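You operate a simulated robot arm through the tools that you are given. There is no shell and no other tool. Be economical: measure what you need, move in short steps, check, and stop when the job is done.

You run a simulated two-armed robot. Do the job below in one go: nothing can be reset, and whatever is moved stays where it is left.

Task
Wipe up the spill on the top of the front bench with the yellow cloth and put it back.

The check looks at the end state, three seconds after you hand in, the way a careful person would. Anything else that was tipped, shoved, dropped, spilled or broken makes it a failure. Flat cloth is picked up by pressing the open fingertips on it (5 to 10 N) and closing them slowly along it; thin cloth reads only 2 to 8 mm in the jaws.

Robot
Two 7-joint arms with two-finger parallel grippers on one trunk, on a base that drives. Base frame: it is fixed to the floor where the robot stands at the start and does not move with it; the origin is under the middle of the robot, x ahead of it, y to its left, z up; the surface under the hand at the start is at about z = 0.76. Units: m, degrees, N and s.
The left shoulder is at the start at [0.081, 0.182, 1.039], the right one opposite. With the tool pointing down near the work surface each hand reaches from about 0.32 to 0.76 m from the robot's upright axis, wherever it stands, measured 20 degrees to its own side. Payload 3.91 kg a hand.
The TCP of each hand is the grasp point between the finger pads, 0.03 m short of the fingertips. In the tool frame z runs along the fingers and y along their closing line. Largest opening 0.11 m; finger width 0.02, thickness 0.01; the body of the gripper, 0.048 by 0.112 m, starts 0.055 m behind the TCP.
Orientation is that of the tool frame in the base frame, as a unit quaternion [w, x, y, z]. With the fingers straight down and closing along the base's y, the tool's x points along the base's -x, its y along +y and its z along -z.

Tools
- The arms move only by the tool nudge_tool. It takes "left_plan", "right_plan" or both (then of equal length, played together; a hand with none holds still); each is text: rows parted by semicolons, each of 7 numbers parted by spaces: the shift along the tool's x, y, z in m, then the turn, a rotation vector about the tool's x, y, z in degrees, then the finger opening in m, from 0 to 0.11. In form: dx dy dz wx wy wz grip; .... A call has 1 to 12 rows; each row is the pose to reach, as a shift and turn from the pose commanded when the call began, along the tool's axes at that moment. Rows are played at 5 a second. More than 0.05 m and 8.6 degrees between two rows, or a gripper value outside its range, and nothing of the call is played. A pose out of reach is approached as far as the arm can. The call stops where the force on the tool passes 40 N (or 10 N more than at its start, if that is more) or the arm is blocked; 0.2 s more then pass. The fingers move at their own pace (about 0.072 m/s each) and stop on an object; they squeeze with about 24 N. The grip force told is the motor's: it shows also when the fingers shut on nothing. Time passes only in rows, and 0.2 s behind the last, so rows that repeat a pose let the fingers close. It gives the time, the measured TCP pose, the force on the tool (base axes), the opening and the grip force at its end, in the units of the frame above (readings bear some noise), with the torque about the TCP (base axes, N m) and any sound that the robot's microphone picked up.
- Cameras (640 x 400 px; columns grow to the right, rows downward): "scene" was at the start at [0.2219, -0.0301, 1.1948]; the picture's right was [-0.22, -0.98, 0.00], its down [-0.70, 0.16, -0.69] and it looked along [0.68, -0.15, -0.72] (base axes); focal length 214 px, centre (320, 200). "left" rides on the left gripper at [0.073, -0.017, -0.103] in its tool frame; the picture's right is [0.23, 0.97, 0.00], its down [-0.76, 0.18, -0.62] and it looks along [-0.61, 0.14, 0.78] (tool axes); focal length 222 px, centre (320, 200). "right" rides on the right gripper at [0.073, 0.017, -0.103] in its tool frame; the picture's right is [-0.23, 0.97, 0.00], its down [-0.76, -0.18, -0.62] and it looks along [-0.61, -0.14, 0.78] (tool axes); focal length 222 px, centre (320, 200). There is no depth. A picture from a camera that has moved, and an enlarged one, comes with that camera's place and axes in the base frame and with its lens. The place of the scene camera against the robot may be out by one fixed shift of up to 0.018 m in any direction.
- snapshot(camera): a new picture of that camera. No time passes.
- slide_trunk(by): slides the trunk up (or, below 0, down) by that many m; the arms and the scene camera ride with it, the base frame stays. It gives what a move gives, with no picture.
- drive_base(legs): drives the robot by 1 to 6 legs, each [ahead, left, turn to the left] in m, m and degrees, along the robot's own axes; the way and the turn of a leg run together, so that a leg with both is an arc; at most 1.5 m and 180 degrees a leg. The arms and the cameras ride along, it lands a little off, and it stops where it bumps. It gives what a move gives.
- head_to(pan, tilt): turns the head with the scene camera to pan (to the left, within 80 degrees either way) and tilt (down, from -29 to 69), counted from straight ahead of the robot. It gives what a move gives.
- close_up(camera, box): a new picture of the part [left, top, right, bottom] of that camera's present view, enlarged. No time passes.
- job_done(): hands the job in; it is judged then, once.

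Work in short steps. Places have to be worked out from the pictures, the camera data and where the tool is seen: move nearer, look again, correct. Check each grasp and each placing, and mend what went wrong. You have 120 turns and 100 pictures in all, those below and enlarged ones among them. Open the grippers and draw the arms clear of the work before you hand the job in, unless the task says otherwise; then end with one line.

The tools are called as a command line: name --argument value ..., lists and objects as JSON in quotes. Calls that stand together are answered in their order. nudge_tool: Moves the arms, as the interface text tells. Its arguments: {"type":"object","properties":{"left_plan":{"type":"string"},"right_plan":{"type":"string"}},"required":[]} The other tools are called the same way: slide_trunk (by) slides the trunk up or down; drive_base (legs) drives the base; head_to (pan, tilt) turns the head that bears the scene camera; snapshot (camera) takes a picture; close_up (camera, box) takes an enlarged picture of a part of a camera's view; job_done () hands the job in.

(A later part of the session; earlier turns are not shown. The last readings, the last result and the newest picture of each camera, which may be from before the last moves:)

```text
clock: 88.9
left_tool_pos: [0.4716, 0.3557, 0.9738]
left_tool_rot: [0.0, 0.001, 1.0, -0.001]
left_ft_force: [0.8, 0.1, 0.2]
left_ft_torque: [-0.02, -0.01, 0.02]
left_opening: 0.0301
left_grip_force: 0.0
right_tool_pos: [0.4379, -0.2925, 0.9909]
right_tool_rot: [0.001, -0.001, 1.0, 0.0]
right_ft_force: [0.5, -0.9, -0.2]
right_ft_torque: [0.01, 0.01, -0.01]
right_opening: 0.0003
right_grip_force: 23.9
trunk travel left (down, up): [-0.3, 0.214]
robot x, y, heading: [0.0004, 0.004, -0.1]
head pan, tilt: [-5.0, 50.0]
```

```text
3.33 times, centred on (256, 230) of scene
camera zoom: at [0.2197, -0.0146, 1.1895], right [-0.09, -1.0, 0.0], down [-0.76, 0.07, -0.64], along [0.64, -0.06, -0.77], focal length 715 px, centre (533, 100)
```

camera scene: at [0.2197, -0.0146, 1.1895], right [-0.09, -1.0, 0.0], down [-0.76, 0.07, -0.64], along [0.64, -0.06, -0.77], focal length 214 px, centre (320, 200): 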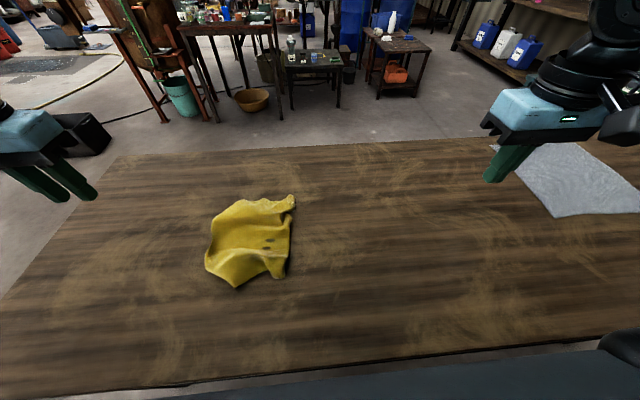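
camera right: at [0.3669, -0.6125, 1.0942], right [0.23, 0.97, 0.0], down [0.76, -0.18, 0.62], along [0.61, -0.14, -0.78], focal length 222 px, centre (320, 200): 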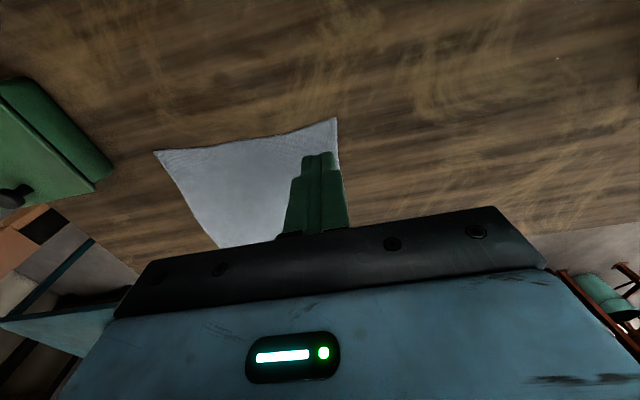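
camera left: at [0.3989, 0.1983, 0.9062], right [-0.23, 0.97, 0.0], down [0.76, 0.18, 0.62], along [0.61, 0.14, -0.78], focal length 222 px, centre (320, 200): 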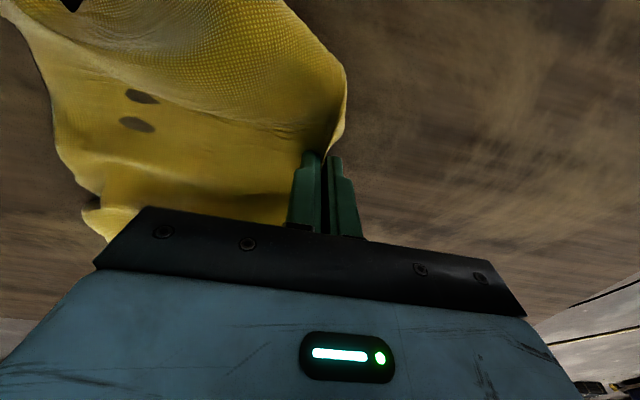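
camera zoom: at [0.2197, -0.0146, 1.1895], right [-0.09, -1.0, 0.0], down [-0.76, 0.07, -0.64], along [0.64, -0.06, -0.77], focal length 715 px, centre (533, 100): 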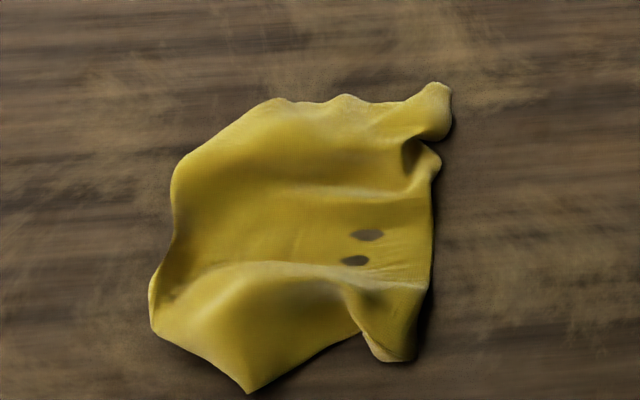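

The cloth is centred near (0.475, 0.12), essentially its old place, but rumpled. I'll spread it by pressing fingertips on opposite corners and dragging outward, after sidestepping left so both hands can reach.

drive_base --legs '[[0, 0.15, 0]]'

nudge_tool --left_plan "0.01 -0.04 0 0 0 0 0.03;0.02 -0.08 0 0 0 0 0.03;0.03 -0.12 0 0 0 0 0.03;0.04 -0.16 0 0 0 0 0.03;0.05 -0.2 0 0 0 0 0.03;0.06 -0.24 0 0 0 0 0.03;0.06 -0.28 0.03 0 0 0 0.03;0.06 -0.32 0.05 0 0 0 0.03;0.06 -0.325 0.09 0 0 0 0.03;0.06 -0.325 0.13 0 0 0 0.03;0.06 -0.325 0.165 0 0 0 0.03;0.06 -0.325 0.172 0 0 0 0.03" --right_plan "-0.02 0.02 0 0 0 0 0.03;-0.04 0.04 0 0 0 0 0.03;-0.06 0.06 0 0 0 0 0.03;-0.08 0.08 0 0 0 0 0.03;-0.1 0.1 0 0 0 0 0.03;-0.12 0.12 0 0 0 0 0.03;-0.12 0.14 0.03 0 0 0 0.03;-0.12 0.16 0.06 0 0 0 0.03;-0.12 0.18 0.1 0 0 0 0.03;-0.12 0.18 0.14 0 0 0 0.03;-0.12 0.18 0.18 0 0 0 0.03;-0.12 0.18 0.189 0 0 0 0.03"

snapshot --camera "scene"

```text
clock: 90.9
left_tool_pos: [0.4716, 0.5036, 0.9733]
left_tool_rot: [0.0, 0.001, 1.0, 0.0]
left_ft_force: [1.0, -0.8, -0.5]
left_ft_torque: [-0.01, -0.01, 0.02]
left_opening: 0.03
left_grip_force: 0.1
right_tool_pos: [0.4396, -0.1436, 0.9904]
right_tool_rot: [-0.001, 0.0, 1.0, 0.0]
right_ft_force: [0.5, -0.6, -0.4]
right_ft_torque: [-0.02, 0.01, 0.03]
right_opening: 0.0001
right_grip_force: 24.1
trunk travel left (down, up): [-0.3, 0.214]
robot x, y, heading: [-0.0003, 0.1535, -0.1]
head pan, tilt: [-5.0, 50.0]
```

```text
clock: 93.5
left_tool_pos: [0.4119, 0.1767, 0.8009]
left_tool_rot: [0.0, 0.0, 1.0, -0.001]
left_ft_force: [0.6, -1.2, 0.4]
left_ft_torque: [-0.02, 0.0, 0.01]
left_opening: 0.0301
left_grip_force: 0.0
right_tool_pos: [0.5407, 0.0018, 0.8235]
right_tool_rot: [0.001, 0.001, 1.0, 0.0]
right_ft_force: [-1.1, 0.4, 0.2]
right_ft_torque: [0.0, -0.05, 0.01]
right_opening: 0.0298
right_grip_force: 0.0
right hand out of reach, approached as far as the arm can: row 6, 7, 8, 9, 10, 11, 12
trunk travel left (down, up): [-0.3, 0.214]
robot x, y, heading: [-0.0013, 0.1564, -0.4]
head pan, tilt: [-5.0, 50.0]
```

```text
46 pictures are left
camera scene: at [0.22, 0.1343, 1.1895], right [-0.09, -1.0, 0.0], down [-0.76, 0.07, -0.64], along [0.64, -0.06, -0.77], focal length 214 px, centre (320, 200)
```

scene: 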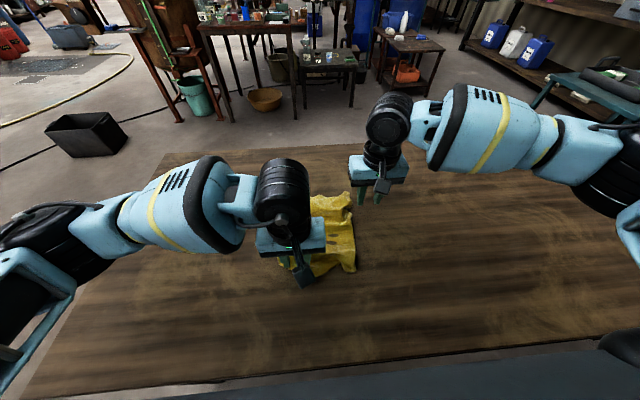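

The right hand stops about 4 cm short, so I'll raise slightly, sidestep 0.06 more left and bring both down onto opposite corners.

nudge_tool --left_plan "0 0 -0.03 0 0 0 0.03" --right_plan "0 0 -0.01 0 0 0 0.03"

drive_base --legs '[[0, 0.06, 0]]'

```text
clock: 93.9
left_tool_pos: [0.4104, 0.1778, 0.8312]
left_tool_rot: [0.001, 0.001, 1.0, 0.0]
left_ft_force: [-1.2, 0.4, 1.0]
left_ft_torque: [0.01, -0.01, -0.02]
left_opening: 0.0301
left_grip_force: 0.0
right_tool_pos: [0.5431, -0.0001, 0.8333]
right_tool_rot: [0.001, 0.002, 1.0, 0.0]
right_ft_force: [-0.5, 0.0, 0.4]
right_ft_torque: [0.02, -0.02, -0.04]
right_opening: 0.03
right_grip_force: 0.1
trunk travel left (down, up): [-0.3, 0.214]
robot x, y, heading: [0.0017, 0.1508, -0.3]
head pan, tilt: [-5.0, 50.0]
```

```text
clock: 95.1
left_tool_pos: [0.4119, 0.2375, 0.8298]
left_tool_rot: [0.0, 0.001, 1.0, -0.001]
left_ft_force: [-0.1, 0.2, -0.5]
left_ft_torque: [0.01, 0.03, 0.01]
left_opening: 0.0299
left_grip_force: 0.0
right_tool_pos: [0.5417, 0.0608, 0.8337]
right_tool_rot: [0.0, 0.001, 1.0, 0.0]
right_ft_force: [-0.1, -0.3, 0.4]
right_ft_torque: [0.0, -0.02, 0.0]
right_opening: 0.0303
right_grip_force: 0.0
trunk travel left (down, up): [-0.3, 0.214]
robot x, y, heading: [-0.0012, 0.213, -0.1]
head pan, tilt: [-5.0, 50.0]
```

The right hand is now above the cloth's far-right part. I'll lower both to light contact.

nudge_tool --left_plan "0 -0.03 0 0 0 0 0.03;0 -0.052 0.01 0 0 0 0.03;0 -0.052 0.025 0 0 0 0.03;0 -0.052 0.034 0 0 0 0.03;0 -0.052 0.037 0 0 0 0.03;0 -0.052 0.038 0 0 0 0.03" --right_plan "-0.01 -0.01 0 0 0 0 0.03;-0.02 -0.013 0.01 0 0 0 0.03;-0.02 -0.013 0.025 0 0 0 0.03;-0.02 -0.013 0.037 0 0 0 0.03;-0.02 -0.013 0.041 0 0 0 0.03;-0.02 -0.013 0.042 0 0 0 0.03"

snapshot --camera "right"

```text
clock: 96.5
left_tool_pos: [0.4131, 0.1861, 0.7933]
left_tool_rot: [0.001, 0.0, 1.0, -0.001]
left_ft_force: [1.1, -0.5, 7.3]
left_ft_torque: [-0.11, -0.06, 0.0]
left_opening: 0.0297
left_grip_force: 0.0
right_tool_pos: [0.563, 0.045, 0.7924]
right_tool_rot: [0.003, 0.001, 1.0, 0.0]
right_ft_force: [-0.6, 0.6, 3.5]
right_ft_torque: [-0.05, 0.02, -0.03]
right_opening: 0.0297
right_grip_force: 0.0
trunk travel left (down, up): [-0.3, 0.214]
robot x, y, heading: [-0.0005, 0.2131, 0.1]
head pan, tilt: [-5.0, 50.0]
```

```text
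45 pictures are left
camera right: at [0.49, 0.0631, 0.8957], right [0.23, 0.97, 0.0], down [0.76, -0.18, 0.63], along [0.61, -0.14, -0.78], focal length 222 px, centre (320, 200)
```

right: 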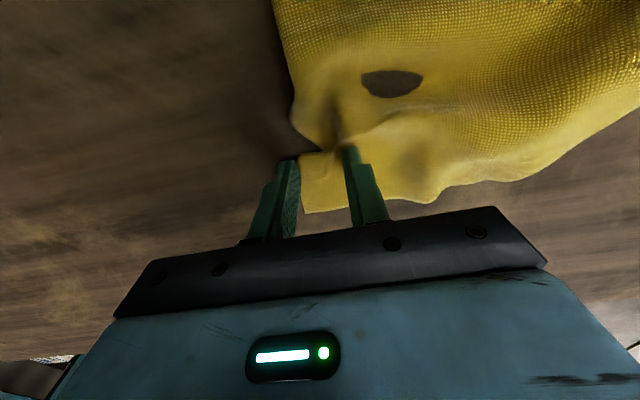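

The right fingers sit on either side of the far-right corner tab. I'll close them slowly on it to pinch that corner, with the left pinning the opposite side.

nudge_tool --right_plan "0 0.004 0.0004 0 0 0 0.03;0 0.004 0.0004 0 0 0 0.026;0 0.004 0.0004 0 0 0 0.022;0 0.004 0.0004 0 0 0 0.018;0 0.004 0.0004 0 0 0 0.014;0 0.004 0.0004 0 0 0 0.01;0 0.004 0.0002 0 0 0 0.006;0 0.004 0 0 0 0 0.003;0 0.004 0 0 0 0 0;0 0.004 0 0 0 0 0"

snapshot --camera "right"

```text
clock: 98.7
left_tool_pos: [0.4109, 0.1861, 0.7936]
left_tool_rot: [0.001, 0.0, 1.0, -0.001]
left_ft_force: [1.2, -0.3, 8.1]
left_ft_torque: [-0.13, -0.11, 0.02]
left_opening: 0.0299
left_grip_force: 0.1
right_tool_pos: [0.5626, 0.046, 0.7904]
right_tool_rot: [0.001, 0.0, 1.0, 0.0]
right_ft_force: [-0.8, -0.3, 4.3]
right_ft_torque: [-0.01, -0.01, 0.01]
right_opening: 0.0029
right_grip_force: 23.3
right hand out of reach, approached as far as the arm can: row 1, 2, 3, 4, 5, 6, 7, 8, 9, 10
trunk travel left (down, up): [-0.3, 0.214]
robot x, y, heading: [-0.0024, 0.2111, -0.2]
head pan, tilt: [-5.0, 50.0]
```

```text
44 pictures are left
camera right: at [0.4901, 0.0627, 0.8956], right [0.23, 0.97, 0.0], down [0.76, -0.18, 0.62], along [0.61, -0.14, -0.78], focal length 222 px, centre (320, 200)
```

right: 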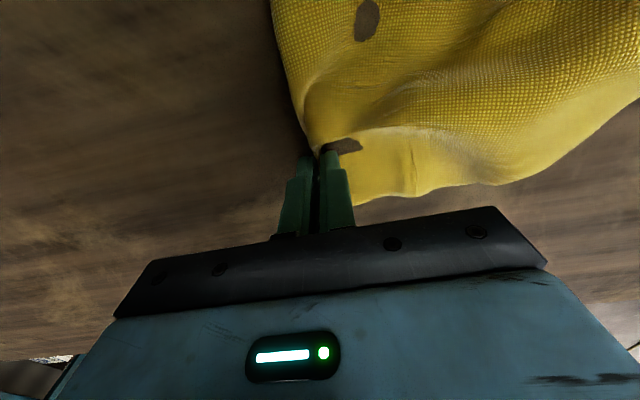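

The right holds the far-right corner at 2.9 mm. I'll pull it toward its original corner while the left drags the near-left side outward.

nudge_tool --left_plan "0 0 0.0003 0 0 0 0.03;0.01 0.008 0.0003 0 0 0 0.03;0.02 0.016 0.0003 0 0 0 0.03;0.03 0.024 0.0003 0 0 0 0.03;0.04 0.032 0.0003 0 0 0 0.03;0.045 0.04 0.0003 0 0 0 0.03;0.05 0.045 0.0003 0 0 0 0.03" --right_plan "0 -0.01 -0.005 0 0 0 0;-0.008 -0.02 -0.005 0 0 0 0;-0.016 -0.032 -0.005 0 0 0 0;-0.024 -0.044 -0.005 0 0 0 0;-0.032 -0.056 -0.005 0 0 0 0;-0.038 -0.068 -0.005 0 0 0 0;-0.042 -0.078 -0.004 0 0 0 0"

snapshot --camera "scene"

```text
clock: 100.3
left_tool_pos: [0.3616, 0.231, 0.7931]
left_tool_rot: [-0.001, 0.001, 1.0, -0.001]
left_ft_force: [0.4, -0.2, 0.0]
left_ft_torque: [0.03, 0.0, -0.01]
left_opening: 0.0299
left_grip_force: 0.0
right_tool_pos: [0.6057, -0.0329, 0.7946]
right_tool_rot: [0.0, 0.001, 1.0, 0.0]
right_ft_force: [-0.2, 0.1, 0.5]
right_ft_torque: [0.0, -0.01, -0.02]
right_opening: 0.0032
right_grip_force: 23.8
trunk travel left (down, up): [-0.3, 0.214]
robot x, y, heading: [0.0036, 0.2131, -0.1]
head pan, tilt: [-5.0, 50.0]
```

```text
43 pictures are left
camera scene: at [0.2204, 0.1944, 1.1894], right [-0.09, -1.0, 0.0], down [-0.76, 0.07, -0.64], along [0.64, -0.06, -0.77], focal length 214 px, centre (320, 200)
```

scene: 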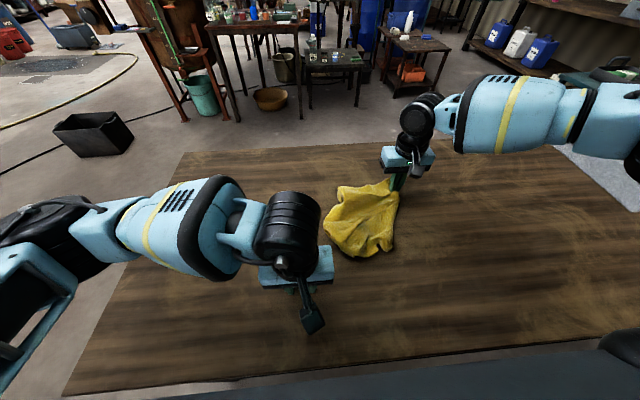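

The left slid off but the right still holds its corner, now almost at the original corner position. I'll look with the left camera and pinch the opposite corner.

nudge_tool --left_plan "-0.01 0 -0.03 0 0 0 0.04;-0.02 -0.01 -0.06 0 0 0 0.04"

snapshot --camera "left"

close_up --camera "scene" --box '[280, 160, 440, 280]'

```text
clock: 100.9
left_tool_pos: [0.3836, 0.2206, 0.8527]
left_tool_rot: [-0.001, 0.001, 1.0, 0.0]
left_ft_force: [-0.1, -0.3, 0.0]
left_ft_torque: [0.0, -0.03, 0.03]
left_opening: 0.0401
left_grip_force: 0.0
right_tool_pos: [0.6048, -0.0323, 0.7932]
right_tool_rot: [0.001, 0.001, 1.0, 0.0]
right_ft_force: [-0.2, 0.9, 0.6]
right_ft_torque: [0.04, -0.02, 0.01]
right_opening: 0.0027
right_grip_force: 23.7
trunk travel left (down, up): [-0.3, 0.214]
robot x, y, heading: [-0.0021, 0.2118, 0.0]
head pan, tilt: [-5.0, 50.0]
```

```text
42 pictures are left
camera left: at [0.3093, 0.2038, 0.9554], right [-0.23, 0.97, 0.0], down [0.76, 0.18, 0.62], along [0.61, 0.14, -0.78], focal length 222 px, centre (320, 200)
```

left: 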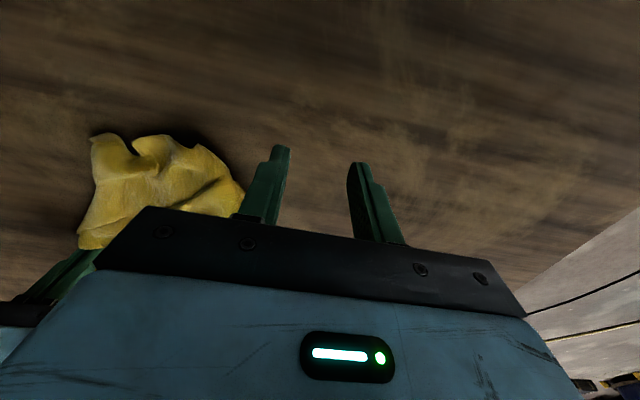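

```text
3.33 times, centred on (360, 220) of scene
camera zoom: at [0.2204, 0.1941, 1.1894], right [-0.09, -1.0, 0.0], down [-0.76, 0.07, -0.64], along [0.64, -0.06, -0.77], focal length 715 px, centre (187, 133)
```

zoom: 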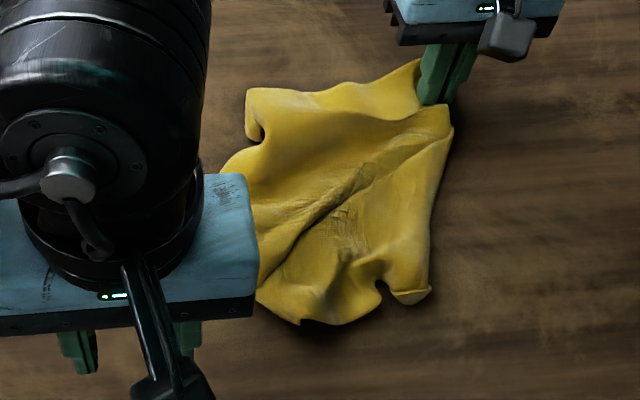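

The far-right corner is placed. To reach the near-left corner at about (0.43, 0.12) I'll shift the base 0.045 right while compensating with the right hand, and bring the left over that corner.

nudge_tool --right_plan "0 0 -0.015 0 0 0 0;0 0.01 -0.03 0 0 0 0"

drive_base --legs '[[0, -0.048, 0]]'

nudge_tool --left_plan "-0.015 -0.015 0 0 0 0 0.05;-0.03 -0.03 0 0 0 0 0.05;-0.045 -0.045 0.01 0 0 0 0.05;-0.055 -0.055 0.02 0 0 0 0.05;-0.055 -0.055 0.03 0 0 0 0.05" --right_plan "0 0.015 0.0 0 0 0 0;0 0.03 0.0 0 0 0 0;0 0.038 0.01 0 0 0 0;0 0.038 0.02 0 0 0 0;0 0.038 0.028 0 0 0 0"

snapshot --camera "left"

```text
clock: 101.5
left_tool_pos: [0.3812, 0.2211, 0.8534]
left_tool_rot: [-0.001, 0.0, 1.0, -0.001]
left_ft_force: [0.3, 0.0, 0.5]
left_ft_torque: [-0.01, 0.04, 0.02]
left_opening: 0.04
left_grip_force: 0.1
right_tool_pos: [0.6055, -0.0223, 0.8249]
right_tool_rot: [0.0, 0.001, 1.0, 0.0]
right_ft_force: [-0.5, -0.3, -0.1]
right_ft_torque: [0.03, 0.01, 0.0]
right_opening: 0.003
right_grip_force: 24.2
trunk travel left (down, up): [-0.3, 0.214]
robot x, y, heading: [0.0043, 0.2129, -0.1]
head pan, tilt: [-5.0, 50.0]
```

```text
clock: 102.6
left_tool_pos: [0.3819, 0.1733, 0.8517]
left_tool_rot: [0.0, 0.001, 1.0, -0.001]
left_ft_force: [0.6, -1.4, 0.6]
left_ft_torque: [0.02, -0.01, 0.0]
left_opening: 0.0399
left_grip_force: 0.1
right_tool_pos: [0.6059, -0.0701, 0.8244]
right_tool_rot: [0.0, 0.001, 1.0, 0.0]
right_ft_force: [-0.2, 0.0, 0.3]
right_ft_torque: [0.04, -0.01, 0.0]
right_opening: 0.0032
right_grip_force: 24.0
trunk travel left (down, up): [-0.3, 0.214]
robot x, y, heading: [-0.0016, 0.1645, 0.0]
head pan, tilt: [-5.0, 50.0]
```

```text
clock: 103.8
left_tool_pos: [0.4375, 0.117, 0.8242]
left_tool_rot: [0.0, 0.0, 1.0, -0.001]
left_ft_force: [-0.6, -0.3, 0.0]
left_ft_torque: [0.0, 0.0, -0.01]
left_opening: 0.0502
left_grip_force: 0.0
right_tool_pos: [0.608, -0.0434, 0.7989]
right_tool_rot: [0.0, 0.001, 1.0, 0.0]
right_ft_force: [-0.2, 0.9, 0.2]
right_ft_torque: [0.0, -0.03, -0.04]
right_opening: 0.0028
right_grip_force: 24.2
right hand out of reach, approached as far as the arm can: row 3, 4, 5
trunk travel left (down, up): [-0.3, 0.214]
robot x, y, heading: [0.002, 0.1653, -0.4]
head pan, tilt: [-5.0, 50.0]
```

```text
40 pictures are left
camera left: at [0.3646, 0.1007, 0.9251], right [-0.23, 0.97, 0.0], down [0.76, 0.18, 0.62], along [0.61, 0.14, -0.78], focal length 222 px, centre (320, 200)
```

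left: 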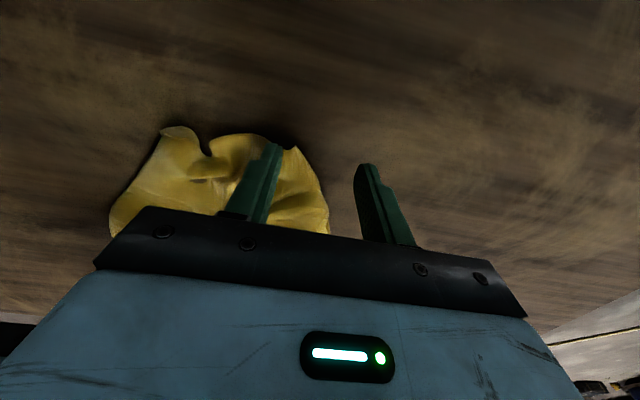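

The near-left corner tip is at about (0.445, 0.10). I'll move the left to (0.468, 0.093) and lower to contact.

nudge_tool --left_plan "-0.015 -0.012 0 0 0 0 0.05;-0.031 -0.025 0.01 0 0 0 0.05;-0.031 -0.025 0.022 0 0 0 0.05;-0.031 -0.025 0.029 0 0 0 0.05;-0.031 -0.025 0.031 0 0 0 0.05;-0.031 -0.025 0.0325 0 0 0 0.05"

snapshot --camera "left"

```text
clock: 105.2
left_tool_pos: [0.4672, 0.0917, 0.7918]
left_tool_rot: [0.001, 0.001, 1.0, -0.003]
left_ft_force: [2.0, 0.5, 16.4]
left_ft_torque: [-0.53, -0.17, 0.09]
left_opening: 0.0495
left_grip_force: 0.1
right_tool_pos: [0.6077, -0.0432, 0.801]
right_tool_rot: [0.002, 0.001, 1.0, 0.0]
right_ft_force: [-0.6, -0.1, -0.3]
right_ft_torque: [0.02, -0.03, 0.03]
right_opening: 0.0029
right_grip_force: 24.0
trunk travel left (down, up): [-0.3, 0.214]
robot x, y, heading: [-0.0012, 0.1674, -0.0]
head pan, tilt: [-5.0, 50.0]
```

```text
39 pictures are left
camera left: at [0.3948, 0.0762, 0.8947], right [-0.23, 0.97, 0.0], down [0.76, 0.18, 0.62], along [0.61, 0.14, -0.78], focal length 222 px, centre (320, 200)
```

left: 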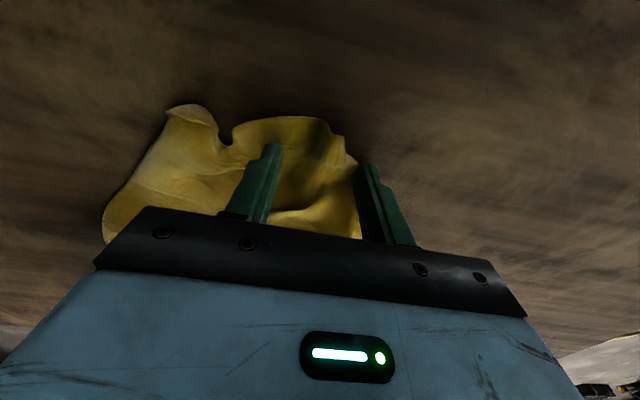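

The corner lies between the fingers. I'll back off 0.7 mm and close slowly.

nudge_tool --left_plan "0 0 -0.0007 0 0 0 0.047;0 0 -0.0007 0 0 0 0.042;0 0 -0.0007 0 0 0 0.037;0 0 -0.0007 0 0 0 0.032;0 0 -0.0007 0 0 0 0.027;0 0 -0.0007 0 0 0 0.022;0 0 -0.0007 0 0 0 0.017;0 0 -0.0007 0 0 0 0.012;0 0 -0.0007 0 0 0 0.007;0 0 -0.0007 0 0 0 0.003;0 0 -0.0007 0 0 0 0;0 0 -0.0007 0 0 0 0"

snapshot --camera "left"

```text
clock: 107.8
left_tool_pos: [0.4673, 0.0932, 0.792]
left_tool_rot: [0.0, 0.0, 1.0, -0.002]
left_ft_force: [0.9, 4.0, 31.2]
left_ft_torque: [0.14, 0.0, -0.04]
left_opening: 0.0081
left_grip_force: 24.3
right_tool_pos: [0.6063, -0.0425, 0.8003]
right_tool_rot: [0.0, 0.001, 1.0, 0.0]
right_ft_force: [0.0, 0.4, -0.2]
right_ft_torque: [0.04, 0.05, -0.03]
right_opening: 0.0029
right_grip_force: 24.7
trunk travel left (down, up): [-0.3, 0.214]
robot x, y, heading: [0.0031, 0.1675, 0.2]
head pan, tilt: [-5.0, 50.0]
```

```text
38 pictures are left
camera left: at [0.3941, 0.0767, 0.8952], right [-0.23, 0.97, 0.0], down [0.76, 0.18, 0.62], along [0.61, 0.14, -0.78], focal length 222 px, centre (320, 200)
```

left: 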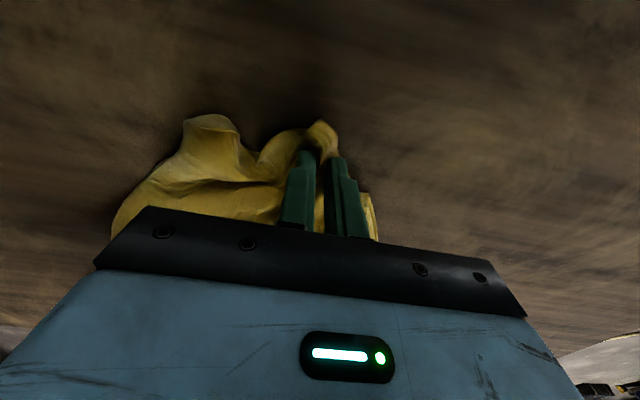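

8 mm suggests several layers caught. I'll lift both corners and move the left away step by step, watching tension.

nudge_tool --left_plan "0 0 -0.03 0 0 0 0;0 0 -0.06 0 0 0 0;0.01 0.01 -0.09 0 0 0 0;0.02 0.02 -0.12 0 0 0 0;0.03 0.03 -0.13 0 0 0 0;0.04 0.045 -0.13 0 0 0 0;0.05 0.06 -0.13 0 0 0 0" --right_plan "0 0 -0.03 0 0 0 0;0 0 -0.06 0 0 0 0;0 0 -0.09 0 0 0 0;0 0 -0.12 0 0 0 0;0 0 -0.13 0 0 0 0;0 0 -0.13 0 0 0 0;0 0 -0.13 0 0 0 0"

snapshot --camera "scene"

```text
clock: 109.4
left_tool_pos: [0.4189, 0.154, 0.9221]
left_tool_rot: [0.001, 0.001, 1.0, -0.003]
left_ft_force: [12.7, -16.0, 0.6]
left_ft_torque: [-0.37, -0.35, -0.28]
left_opening: 0.0026
left_grip_force: 24.1
right_tool_pos: [0.6056, -0.0445, 0.9291]
right_tool_rot: [-0.001, -0.002, 1.0, 0.001]
right_ft_force: [-11.4, 16.1, -0.6]
right_ft_torque: [0.31, 0.2, -0.33]
right_opening: 0.0046
right_grip_force: 24.1
right hand out of reach, approached as far as the arm can: row 5, 6, 7
trunk travel left (down, up): [-0.3, 0.214]
robot x, y, heading: [0.0017, 0.1666, -0.0]
head pan, tilt: [-5.0, 50.0]
```

```text
37 pictures are left
camera scene: at [0.2205, 0.1473, 1.1894], right [-0.09, -1.0, 0.0], down [-0.76, 0.07, -0.64], along [0.64, -0.06, -0.77], focal length 214 px, centre (320, 200)
```

scene: 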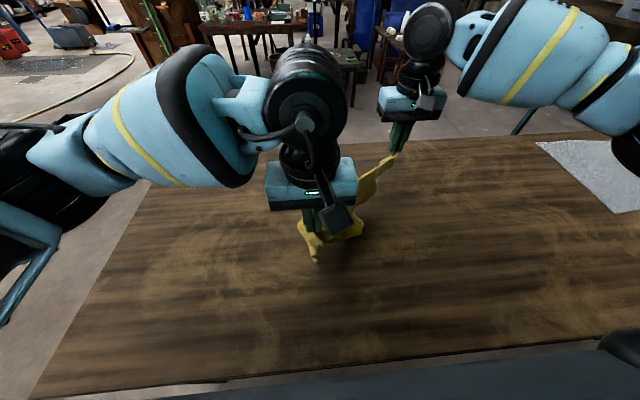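

The cloth is taut at 0.27 m between the grips, close to one edge length, so the hands may hold two adjacent corners. I'll relax tension slightly and check what hangs between them.

nudge_tool --left_plan "-0.004 -0.004 0 0 0 0 0;-0.004 -0.004 0 0 0 0 0"

close_up --camera "scene" --box '[260, 120, 460, 280]'

snapshot --camera "right"

snapshot --camera "left"

```text
clock: 110.0
left_tool_pos: [0.4226, 0.1499, 0.9195]
left_tool_rot: [0.0, 0.001, 1.0, -0.001]
left_ft_force: [10.4, -14.9, 0.9]
left_ft_torque: [-0.37, -0.27, -0.22]
left_opening: 0.0024
left_grip_force: 24.1
right_tool_pos: [0.6069, -0.0459, 0.9286]
right_tool_rot: [0.0, 0.001, 1.0, 0.001]
right_ft_force: [-9.9, 13.8, -1.9]
right_ft_torque: [0.27, 0.21, -0.31]
right_opening: 0.0033
right_grip_force: 24.0
trunk travel left (down, up): [-0.3, 0.214]
robot x, y, heading: [0.0002, 0.1679, -0.1]
head pan, tilt: [-5.0, 50.0]
```

```text
2.50 times, centred on (360, 200) of scene
camera zoom: at [0.2204, 0.147, 1.1894], right [-0.09, -1.0, 0.0], down [-0.76, 0.07, -0.64], along [0.64, -0.06, -0.77], focal length 536 px, centre (220, 200)
```

zoom: 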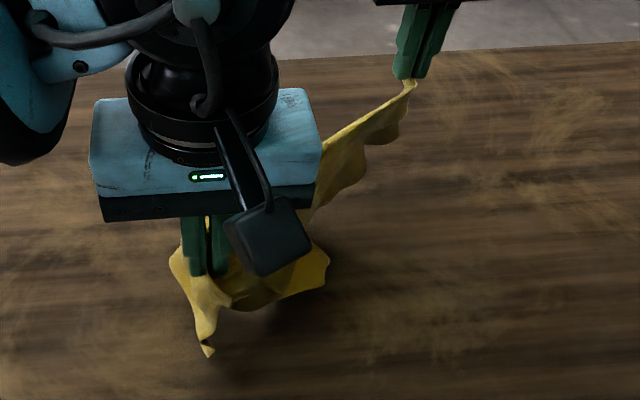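

```text
35 pictures are left
camera right: at [0.5341, -0.0298, 1.0326], right [0.23, 0.97, 0.0], down [0.76, -0.18, 0.62], along [0.61, -0.14, -0.78], focal length 222 px, centre (320, 200)
```

right: 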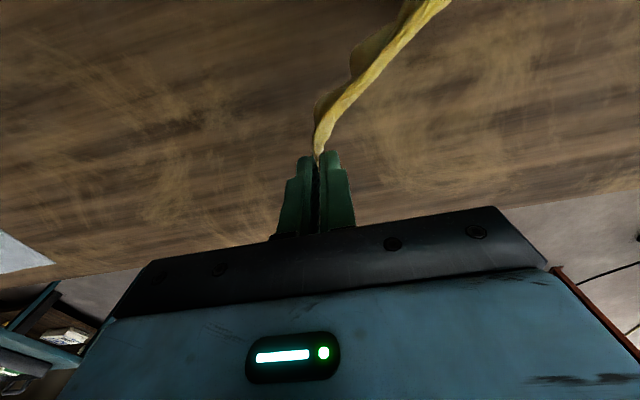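

```text
34 pictures are left
camera left: at [0.3495, 0.1328, 1.0231], right [-0.23, 0.97, 0.0], down [0.76, 0.18, 0.62], along [0.61, 0.14, -0.78], focal length 222 px, centre (320, 200)
```

left: 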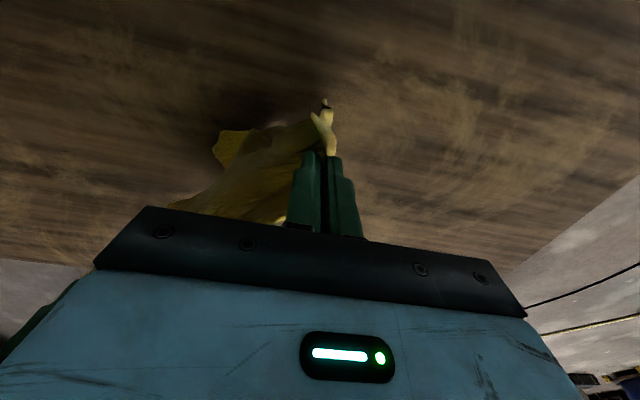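

The grips lie along one diagonal: the right on the far-right corner, the left past the middle. I'll lower both straight down so that diagonal lies in its original direction, and release the left.

nudge_tool --left_plan "0 0 0.03 0 0 0 0;0 0 0.06 0 0 0 0;0 0 0.09 0 0 0 0;0 0 0.115 0 0 0 0;0 0 0.118 0 0 0 0;0 0 0.118 0 0 0 0.015;0 0 0.118 0 0 0 0.03;0 0 0.1 0 0 0 0.04;0 0 0.06 0 0 0 0.05;0 0.03 0.03 0 0 0 0.05;0 0.07 0.01 0 0 0 0.05;0 0.11 -0.02 0 0 0 0.05" --right_plan "0 0 0.03 0 0 0 0;0 0 0.06 0 0 0 0;0 0 0.09 0 0 0 0;0 0 0.115 0 0 0 0;0 0 0.125 0 0 0 0;0 0 0.13 0 0 0 0;0 0 0.13 0 0 0 0;0 0 0.13 0 0 0 0;0 0 0.13 0 0 0 0;0 0 0.13 0 0 0 0;0 0 0.13 0 0 0 0;0 0 0.13 0 0 0 0"

close_up --camera "scene" --box '[220, 120, 460, 280]'

```text
clock: 112.6
left_tool_pos: [0.4225, 0.2607, 0.9416]
left_tool_rot: [0.0, 0.002, 1.0, 0.0]
left_ft_force: [-0.6, 0.4, 0.3]
left_ft_torque: [-0.02, -0.01, 0.02]
left_opening: 0.0502
left_grip_force: 0.0
right_tool_pos: [0.6067, -0.0461, 0.7998]
right_tool_rot: [0.001, 0.0, 1.0, 0.0]
right_ft_force: [0.1, -1.0, 3.7]
right_ft_torque: [-0.03, -0.01, 0.01]
right_opening: 0.002
right_grip_force: 24.1
trunk travel left (down, up): [-0.3, 0.214]
robot x, y, heading: [0.0013, 0.1667, -0.3]
head pan, tilt: [-5.0, 50.0]
```

```text
2.50 times, centred on (340, 200) of scene
camera zoom: at [0.2199, 0.1476, 1.1895], right [-0.09, -1.0, 0.0], down [-0.76, 0.07, -0.64], along [0.64, -0.06, -0.77], focal length 536 px, centre (270, 200)
```

zoom: 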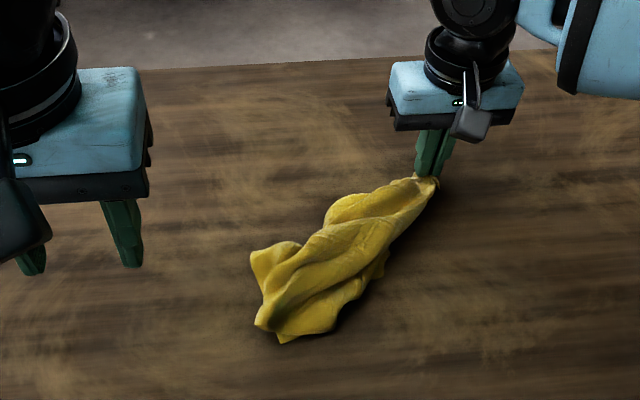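

The cloth fans out toward the near-left, and the corner pointing left at about (0.51, 0.14) is likely the far-left one. I'll bring the left hand over it and look.

nudge_tool --left_plan "-0.02 -0.02 0 0 0 0 0.05;-0.04 -0.04 0.01 0 0 0 0.05;-0.06 -0.06 0.03 0 0 0 0.05;-0.075 -0.08 0.05 0 0 0 0.05;-0.075 -0.1 0.08 0 0 0 0.05;-0.075 -0.12 0.11 0 0 0 0.05"

snapshot --camera "left"

```text
clock: 114.0
left_tool_pos: [0.4961, 0.1394, 0.8306]
left_tool_rot: [0.0, 0.001, 1.0, -0.002]
left_ft_force: [1.2, 0.4, -0.3]
left_ft_torque: [0.0, -0.01, 0.01]
left_opening: 0.05
left_grip_force: 0.0
right_tool_pos: [0.6074, -0.0467, 0.7987]
right_tool_rot: [0.0, 0.0, 1.0, 0.0]
right_ft_force: [0.1, -0.6, 3.3]
right_ft_torque: [0.02, 0.0, -0.01]
right_opening: 0.002
right_grip_force: 23.8
trunk travel left (down, up): [-0.3, 0.214]
robot x, y, heading: [-0.0021, 0.1682, 0.1]
head pan, tilt: [-5.0, 50.0]
```

```text
32 pictures are left
camera left: at [0.4239, 0.1221, 0.9333], right [-0.23, 0.97, 0.0], down [0.76, 0.18, 0.62], along [0.61, 0.14, -0.78], focal length 222 px, centre (320, 200)
```

left: 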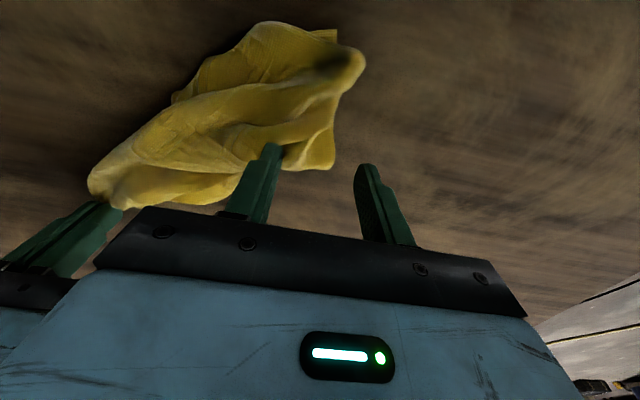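

The corner flap sits at about x 0.48–0.525, y 0.12–0.155. I'll centre there with a narrower opening, press and close slowly.

nudge_tool --left_plan "-0.007 -0.003 0.01 0 0 0 0.036;-0.007 -0.003 0.022 0 0 0 0.036;-0.007 -0.003 0.032 0 0 0 0.036;-0.007 -0.003 0.0365 0 0 0 0.036;-0.007 -0.003 0.038 0 0 0 0.036"

nudge_tool --left_plan "0 0 0.0005 0 0 0 0.036;0 0 0.0005 0 0 0 0.031;0 0 0.0005 0 0 0 0.027;0 0 0.0005 0 0 0 0.023;0 0 0.0005 0 0 0 0.019;0 0 0.0005 0 0 0 0.015;0 0 0.0005 0 0 0 0.011;0 0 0.0003 0 0 0 0.007;0 0 0 0 0 0 0.003;0 0 0 0 0 0 0;0 0 0 0 0 0 0"

snapshot --camera "left"

```text
clock: 115.2
left_tool_pos: [0.5036, 0.1361, 0.7939]
left_tool_rot: [0.001, 0.001, 1.0, -0.002]
left_ft_force: [1.2, -0.4, 9.5]
left_ft_torque: [-0.24, 0.07, 0.03]
left_opening: 0.036
left_grip_force: 0.0
right_tool_pos: [0.6065, -0.0459, 0.798]
right_tool_rot: [0.002, 0.0, 1.0, 0.001]
right_ft_force: [0.9, -0.5, 2.4]
right_ft_torque: [0.02, -0.03, -0.02]
right_opening: 0.002
right_grip_force: 23.9
trunk travel left (down, up): [-0.3, 0.214]
robot x, y, heading: [0.0023, 0.1656, -0.3]
head pan, tilt: [-5.0, 50.0]
```

```text
clock: 117.6
left_tool_pos: [0.5033, 0.1348, 0.7935]
left_tool_rot: [0.0, 0.001, 1.0, 0.0]
left_ft_force: [-3.0, -2.5, 20.8]
left_ft_torque: [-0.28, 0.19, 0.01]
left_opening: 0.0035
left_grip_force: 24.2
right_tool_pos: [0.6059, -0.0474, 0.8]
right_tool_rot: [0.0, 0.0, 1.0, 0.0]
right_ft_force: [0.1, 0.1, 2.7]
right_ft_torque: [0.05, 0.01, 0.02]
right_opening: 0.0023
right_grip_force: 24.1
trunk travel left (down, up): [-0.3, 0.214]
robot x, y, heading: [-0.0023, 0.1629, -0.2]
head pan, tilt: [-5.0, 50.0]
```

```text
31 pictures are left
camera left: at [0.4298, 0.119, 0.8962], right [-0.23, 0.97, 0.0], down [0.76, 0.18, 0.62], along [0.61, 0.14, -0.78], focal length 222 px, centre (320, 200)
```

left: 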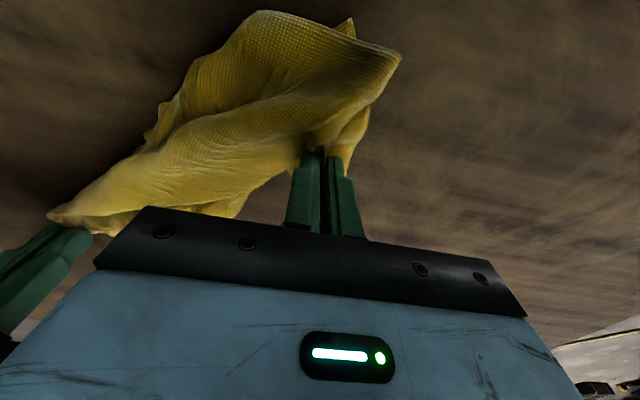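

The jaws hold 3.5 mm. I'll lift both, then swing the left toward the far-left corner position so the far edge stretches between the hands.

nudge_tool --left_plan "0 0 -0.03 0 0 0 0;0 0 -0.06 0 0 0 0;-0.02 0.01 -0.09 0 0 0 0;-0.04 0.02 -0.12 0 0 0 0;-0.06 0.03 -0.14 0 0 0 0;-0.08 0.04 -0.14 0 0 0 0;-0.1 0.05 -0.14 0 0 0 0;-0.1 0.06 -0.14 0 0 0 0;-0.1 0.07 -0.14 0 0 0 0" --right_plan "0 0 -0.03 0 0 0 0;0 0 -0.06 0 0 0 0;0 0 -0.09 0 0 0 0;0 0 -0.12 0 0 0 0;0 0 -0.135 0 0 0 0;0 0 -0.135 0 0 0 0;0 0 -0.135 0 0 0 0;0 0 -0.135 0 0 0 0;0 0 -0.135 0 0 0 0"

snapshot --camera "scene"

```text
clock: 119.6
left_tool_pos: [0.6036, 0.2068, 0.9334]
left_tool_rot: [-0.001, 0.001, 1.0, -0.001]
left_ft_force: [-0.2, -1.7, 0.7]
left_ft_torque: [-0.02, -0.03, 0.03]
left_opening: 0.003
left_grip_force: 24.1
right_tool_pos: [0.6059, -0.0476, 0.9327]
right_tool_rot: [0.0, 0.002, 1.0, 0.001]
right_ft_force: [-0.1, 2.0, -0.4]
right_ft_torque: [0.04, -0.03, 0.0]
right_opening: 0.0018
right_grip_force: 23.6
trunk travel left (down, up): [-0.3, 0.214]
robot x, y, heading: [-0.001, 0.1659, -0.2]
head pan, tilt: [-5.0, 50.0]
```

```text
30 pictures are left
camera scene: at [0.2205, 0.1471, 1.1894], right [-0.09, -1.0, 0.0], down [-0.76, 0.07, -0.64], along [0.64, -0.06, -0.77], focal length 214 px, centre (320, 200)
```

scene: 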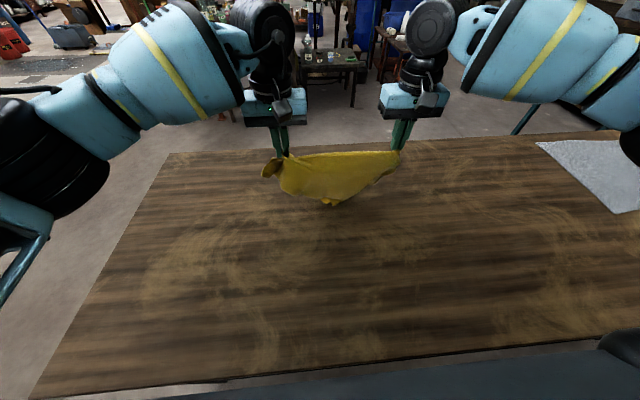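

The far edge is stretched between the hands with the rest hanging as a curtain. I'll carry it back toward me, higher, then lay it down while moving forward so it unrolls flat.

nudge_tool --left_plan "0.03 0.002 -0.02 0 0 0 0;0.06 0.002 -0.05 0 0 0 0;0.09 0.002 -0.08 0 0 0 0;0.13 0.002 -0.1 0 0 0 0;0.17 0.002 -0.12 0 0 0 0;0.21 0.002 -0.12 0 0 0 0;0.235 0.002 -0.12 0 0 0 0;0.235 0.002 -0.12 0 0 0 0;0.235 0.002 -0.12 0 0 0 0" --right_plan "0.03 0 -0.02 0 0 0 0;0.06 0 -0.05 0 0 0 0;0.09 0 -0.08 0 0 0 0;0.13 0 -0.1 0 0 0 0;0.17 0 -0.12 0 0 0 0;0.21 0 -0.12 0 0 0 0;0.235 0 -0.12 0 0 0 0;0.235 0 -0.12 0 0 0 0;0.235 0 -0.12 0 0 0 0"

snapshot --camera "scene"

```text
clock: 121.6
left_tool_pos: [0.3677, 0.2076, 1.0521]
left_tool_rot: [0.0, 0.002, 1.0, 0.0]
left_ft_force: [-0.4, -1.8, -0.2]
left_ft_torque: [-0.06, 0.0, 0.05]
left_opening: 0.003
left_grip_force: 24.5
right_tool_pos: [0.3719, -0.0477, 1.0544]
right_tool_rot: [0.0, 0.001, 1.0, 0.0]
right_ft_force: [-0.4, 1.0, -0.6]
right_ft_torque: [0.04, -0.03, -0.01]
right_opening: 0.002
right_grip_force: 23.8
trunk travel left (down, up): [-0.3, 0.214]
robot x, y, heading: [0.0003, 0.1666, -0.2]
head pan, tilt: [-5.0, 50.0]
```

```text
29 pictures are left
camera scene: at [0.2202, 0.1469, 1.1894], right [-0.09, -1.0, 0.0], down [-0.76, 0.07, -0.64], along [0.64, -0.06, -0.77], focal length 214 px, centre (320, 200)
```

scene: 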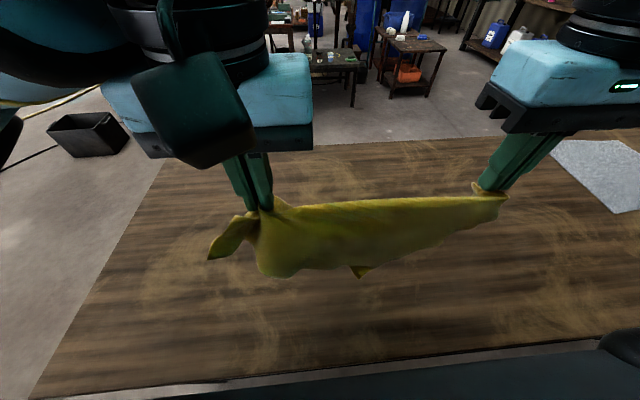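

The curtain hangs about 0.2–0.26 m deep, mostly unfolded. I'll lay it down by descending and moving forward together.

nudge_tool --left_plan "0.01 0 0.02 0 0 0 0;0 0 0.045 0 0 0 0;-0.02 0 0.07 0 0 0 0;-0.045 0 0.095 0 0 0 0;-0.07 0 0.12 0 0 0 0;-0.1 0 0.145 0 0 0 0;-0.13 0 0.17 0 0 0 0;-0.16 0 0.195 0 0 0 0;-0.19 0 0.22 0 0 0 0;-0.215 0 0.238 0 0 0 0;-0.235 0 0.25 0 0 0 0;-0.25 0.002 0.252 0 0 0 0" --right_plan "0.01 0 0.02 0 0 0 0;0 0 0.045 0 0 0 0;-0.02 0 0.07 0 0 0 0;-0.045 0 0.095 0 0 0 0;-0.07 0 0.12 0 0 0 0;-0.1 0 0.145 0 0 0 0;-0.13 0 0.17 0 0 0 0;-0.16 0 0.195 0 0 0 0;-0.19 0 0.22 0 0 0 0;-0.215 0 0.238 0 0 0 0;-0.235 0 0.25 0 0 0 0;-0.247 0 0.252 0 0 0 0"

snapshot --camera "scene"

```text
clock: 124.2
left_tool_pos: [0.6195, 0.2098, 0.8018]
left_tool_rot: [0.0, 0.001, 1.0, -0.001]
left_ft_force: [-0.5, -1.6, 1.9]
left_ft_torque: [-0.09, 0.03, 0.05]
left_opening: 0.0031
left_grip_force: 23.7
right_tool_pos: [0.6068, -0.0471, 0.8039]
right_tool_rot: [0.001, 0.001, 1.0, 0.0]
right_ft_force: [-0.2, 1.8, 1.1]
right_ft_torque: [0.09, 0.02, -0.06]
right_opening: 0.0025
right_grip_force: 24.2
right hand out of reach, approached as far as the arm can: row 12
trunk travel left (down, up): [-0.3, 0.214]
robot x, y, heading: [-0.0013, 0.1654, -0.1]
head pan, tilt: [-5.0, 50.0]
```

```text
28 pictures are left
camera scene: at [0.22, 0.147, 1.1895], right [-0.09, -1.0, 0.0], down [-0.76, 0.07, -0.64], along [0.64, -0.06, -0.77], focal length 214 px, centre (320, 200)
```

scene: 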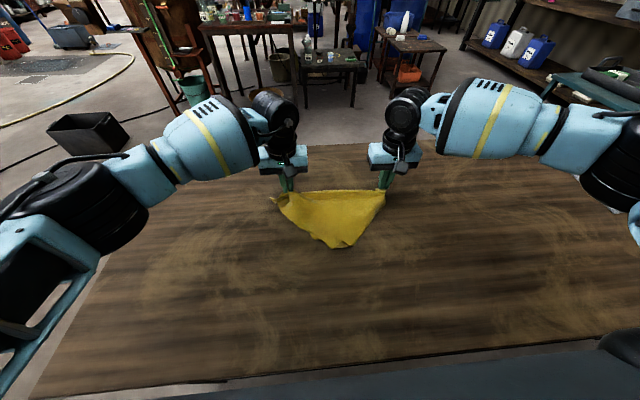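

It lies flat but only as a trapezoid reaching to x≈0.44. I'll zoom in to see whether it is doubled over.

close_up --camera "scene" --box '[250, 165, 410, 265]'

snapshot --camera "left"

```text
4.00 times, centred on (330, 215) of scene
camera zoom: at [0.22, 0.147, 1.1895], right [-0.09, -1.0, 0.0], down [-0.76, 0.07, -0.64], along [0.64, -0.06, -0.77], focal length 858 px, centre (280, 140)
```

zoom: 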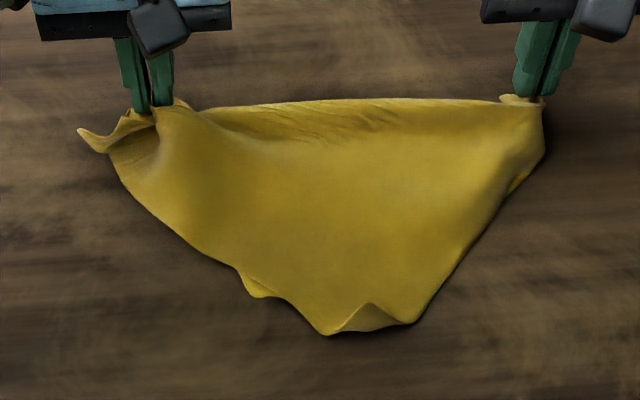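

```text
26 pictures are left
camera left: at [0.5462, 0.1931, 0.9032], right [-0.23, 0.97, 0.0], down [0.76, 0.18, 0.62], along [0.61, 0.14, -0.78], focal length 222 px, centre (320, 200)
```

left: 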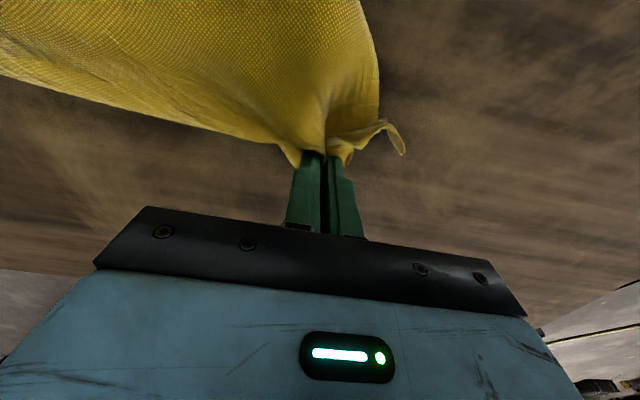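

The cloth is folded in half along a diagonal, neatly. I'll re-lay it with the fold line at x≈0.475, the centre of its original place, so the top half can then be flipped forward. First I lift and bring it back.

nudge_tool --left_plan "0.02 0 -0.03 0 0 0 0;0.04 0 -0.06 0 0 0 0;0.07 0 -0.09 0 0 0 0;0.1 0 -0.12 0 0 0 0;0.13 0 -0.15 0 0 0 0;0.16 0 -0.18 0 0 0 0;0.19 0 -0.21 0 0 0 0;0.22 0 -0.24 0 0 0 0;0.245 0 -0.25 0 0 0 0;0.245 0 -0.25 0 0 0 0" --right_plan "0.02 0 -0.03 0 0 0 0;0.04 0 -0.06 0 0 0 0;0.07 0 -0.09 0 0 0 0;0.1 0 -0.12 0 0 0 0;0.13 0 -0.15 0 0 0 0;0.16 0 -0.18 0 0 0 0;0.19 0 -0.21 0 0 0 0;0.22 0 -0.24 0 0 0 0;0.24 0 -0.25 0 0 0 0;0.24 0 -0.25 0 0 0 0"

drive_base --legs '[[-0.1, 0.01, 0]]'

snapshot --camera "scene"

```text
clock: 126.4
left_tool_pos: [0.3734, 0.2103, 1.0511]
left_tool_rot: [-0.001, 0.001, 1.0, 0.0]
left_ft_force: [0.1, -3.1, 0.1]
left_ft_torque: [-0.06, -0.02, 0.0]
left_opening: 0.0032
left_grip_force: 23.5
right_tool_pos: [0.3682, -0.0467, 1.0545]
right_tool_rot: [0.0, 0.001, 1.0, -0.001]
right_ft_force: [0.8, 1.6, -0.3]
right_ft_torque: [0.04, -0.01, -0.06]
right_opening: 0.0022
right_grip_force: 24.3
trunk travel left (down, up): [-0.3, 0.214]
robot x, y, heading: [-0.0017, 0.1687, -0.3]
head pan, tilt: [-5.0, 50.0]
```

```text
clock: 127.5
left_tool_pos: [0.2732, 0.22, 1.052]
left_tool_rot: [0.0, 0.0, 1.0, -0.001]
left_ft_force: [-0.4, -2.0, 0.5]
left_ft_torque: [-0.08, 0.0, 0.02]
left_opening: 0.0031
left_grip_force: 24.2
right_tool_pos: [0.2669, -0.0378, 1.0538]
right_tool_rot: [0.0, 0.001, 1.0, 0.0]
right_ft_force: [-0.3, 2.4, 0.2]
right_ft_torque: [0.05, -0.02, -0.04]
right_opening: 0.0023
right_grip_force: 23.9
trunk travel left (down, up): [-0.3, 0.214]
robot x, y, heading: [-0.1024, 0.176, -0.0]
head pan, tilt: [-5.0, 50.0]
```

```text
25 pictures are left
camera scene: at [0.1198, 0.157, 1.1895], right [-0.09, -1.0, 0.0], down [-0.76, 0.07, -0.64], along [0.64, -0.06, -0.77], focal length 214 px, centre (320, 200)
```

scene: 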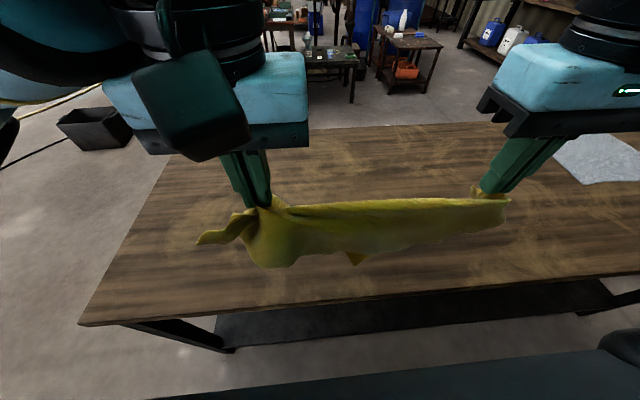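

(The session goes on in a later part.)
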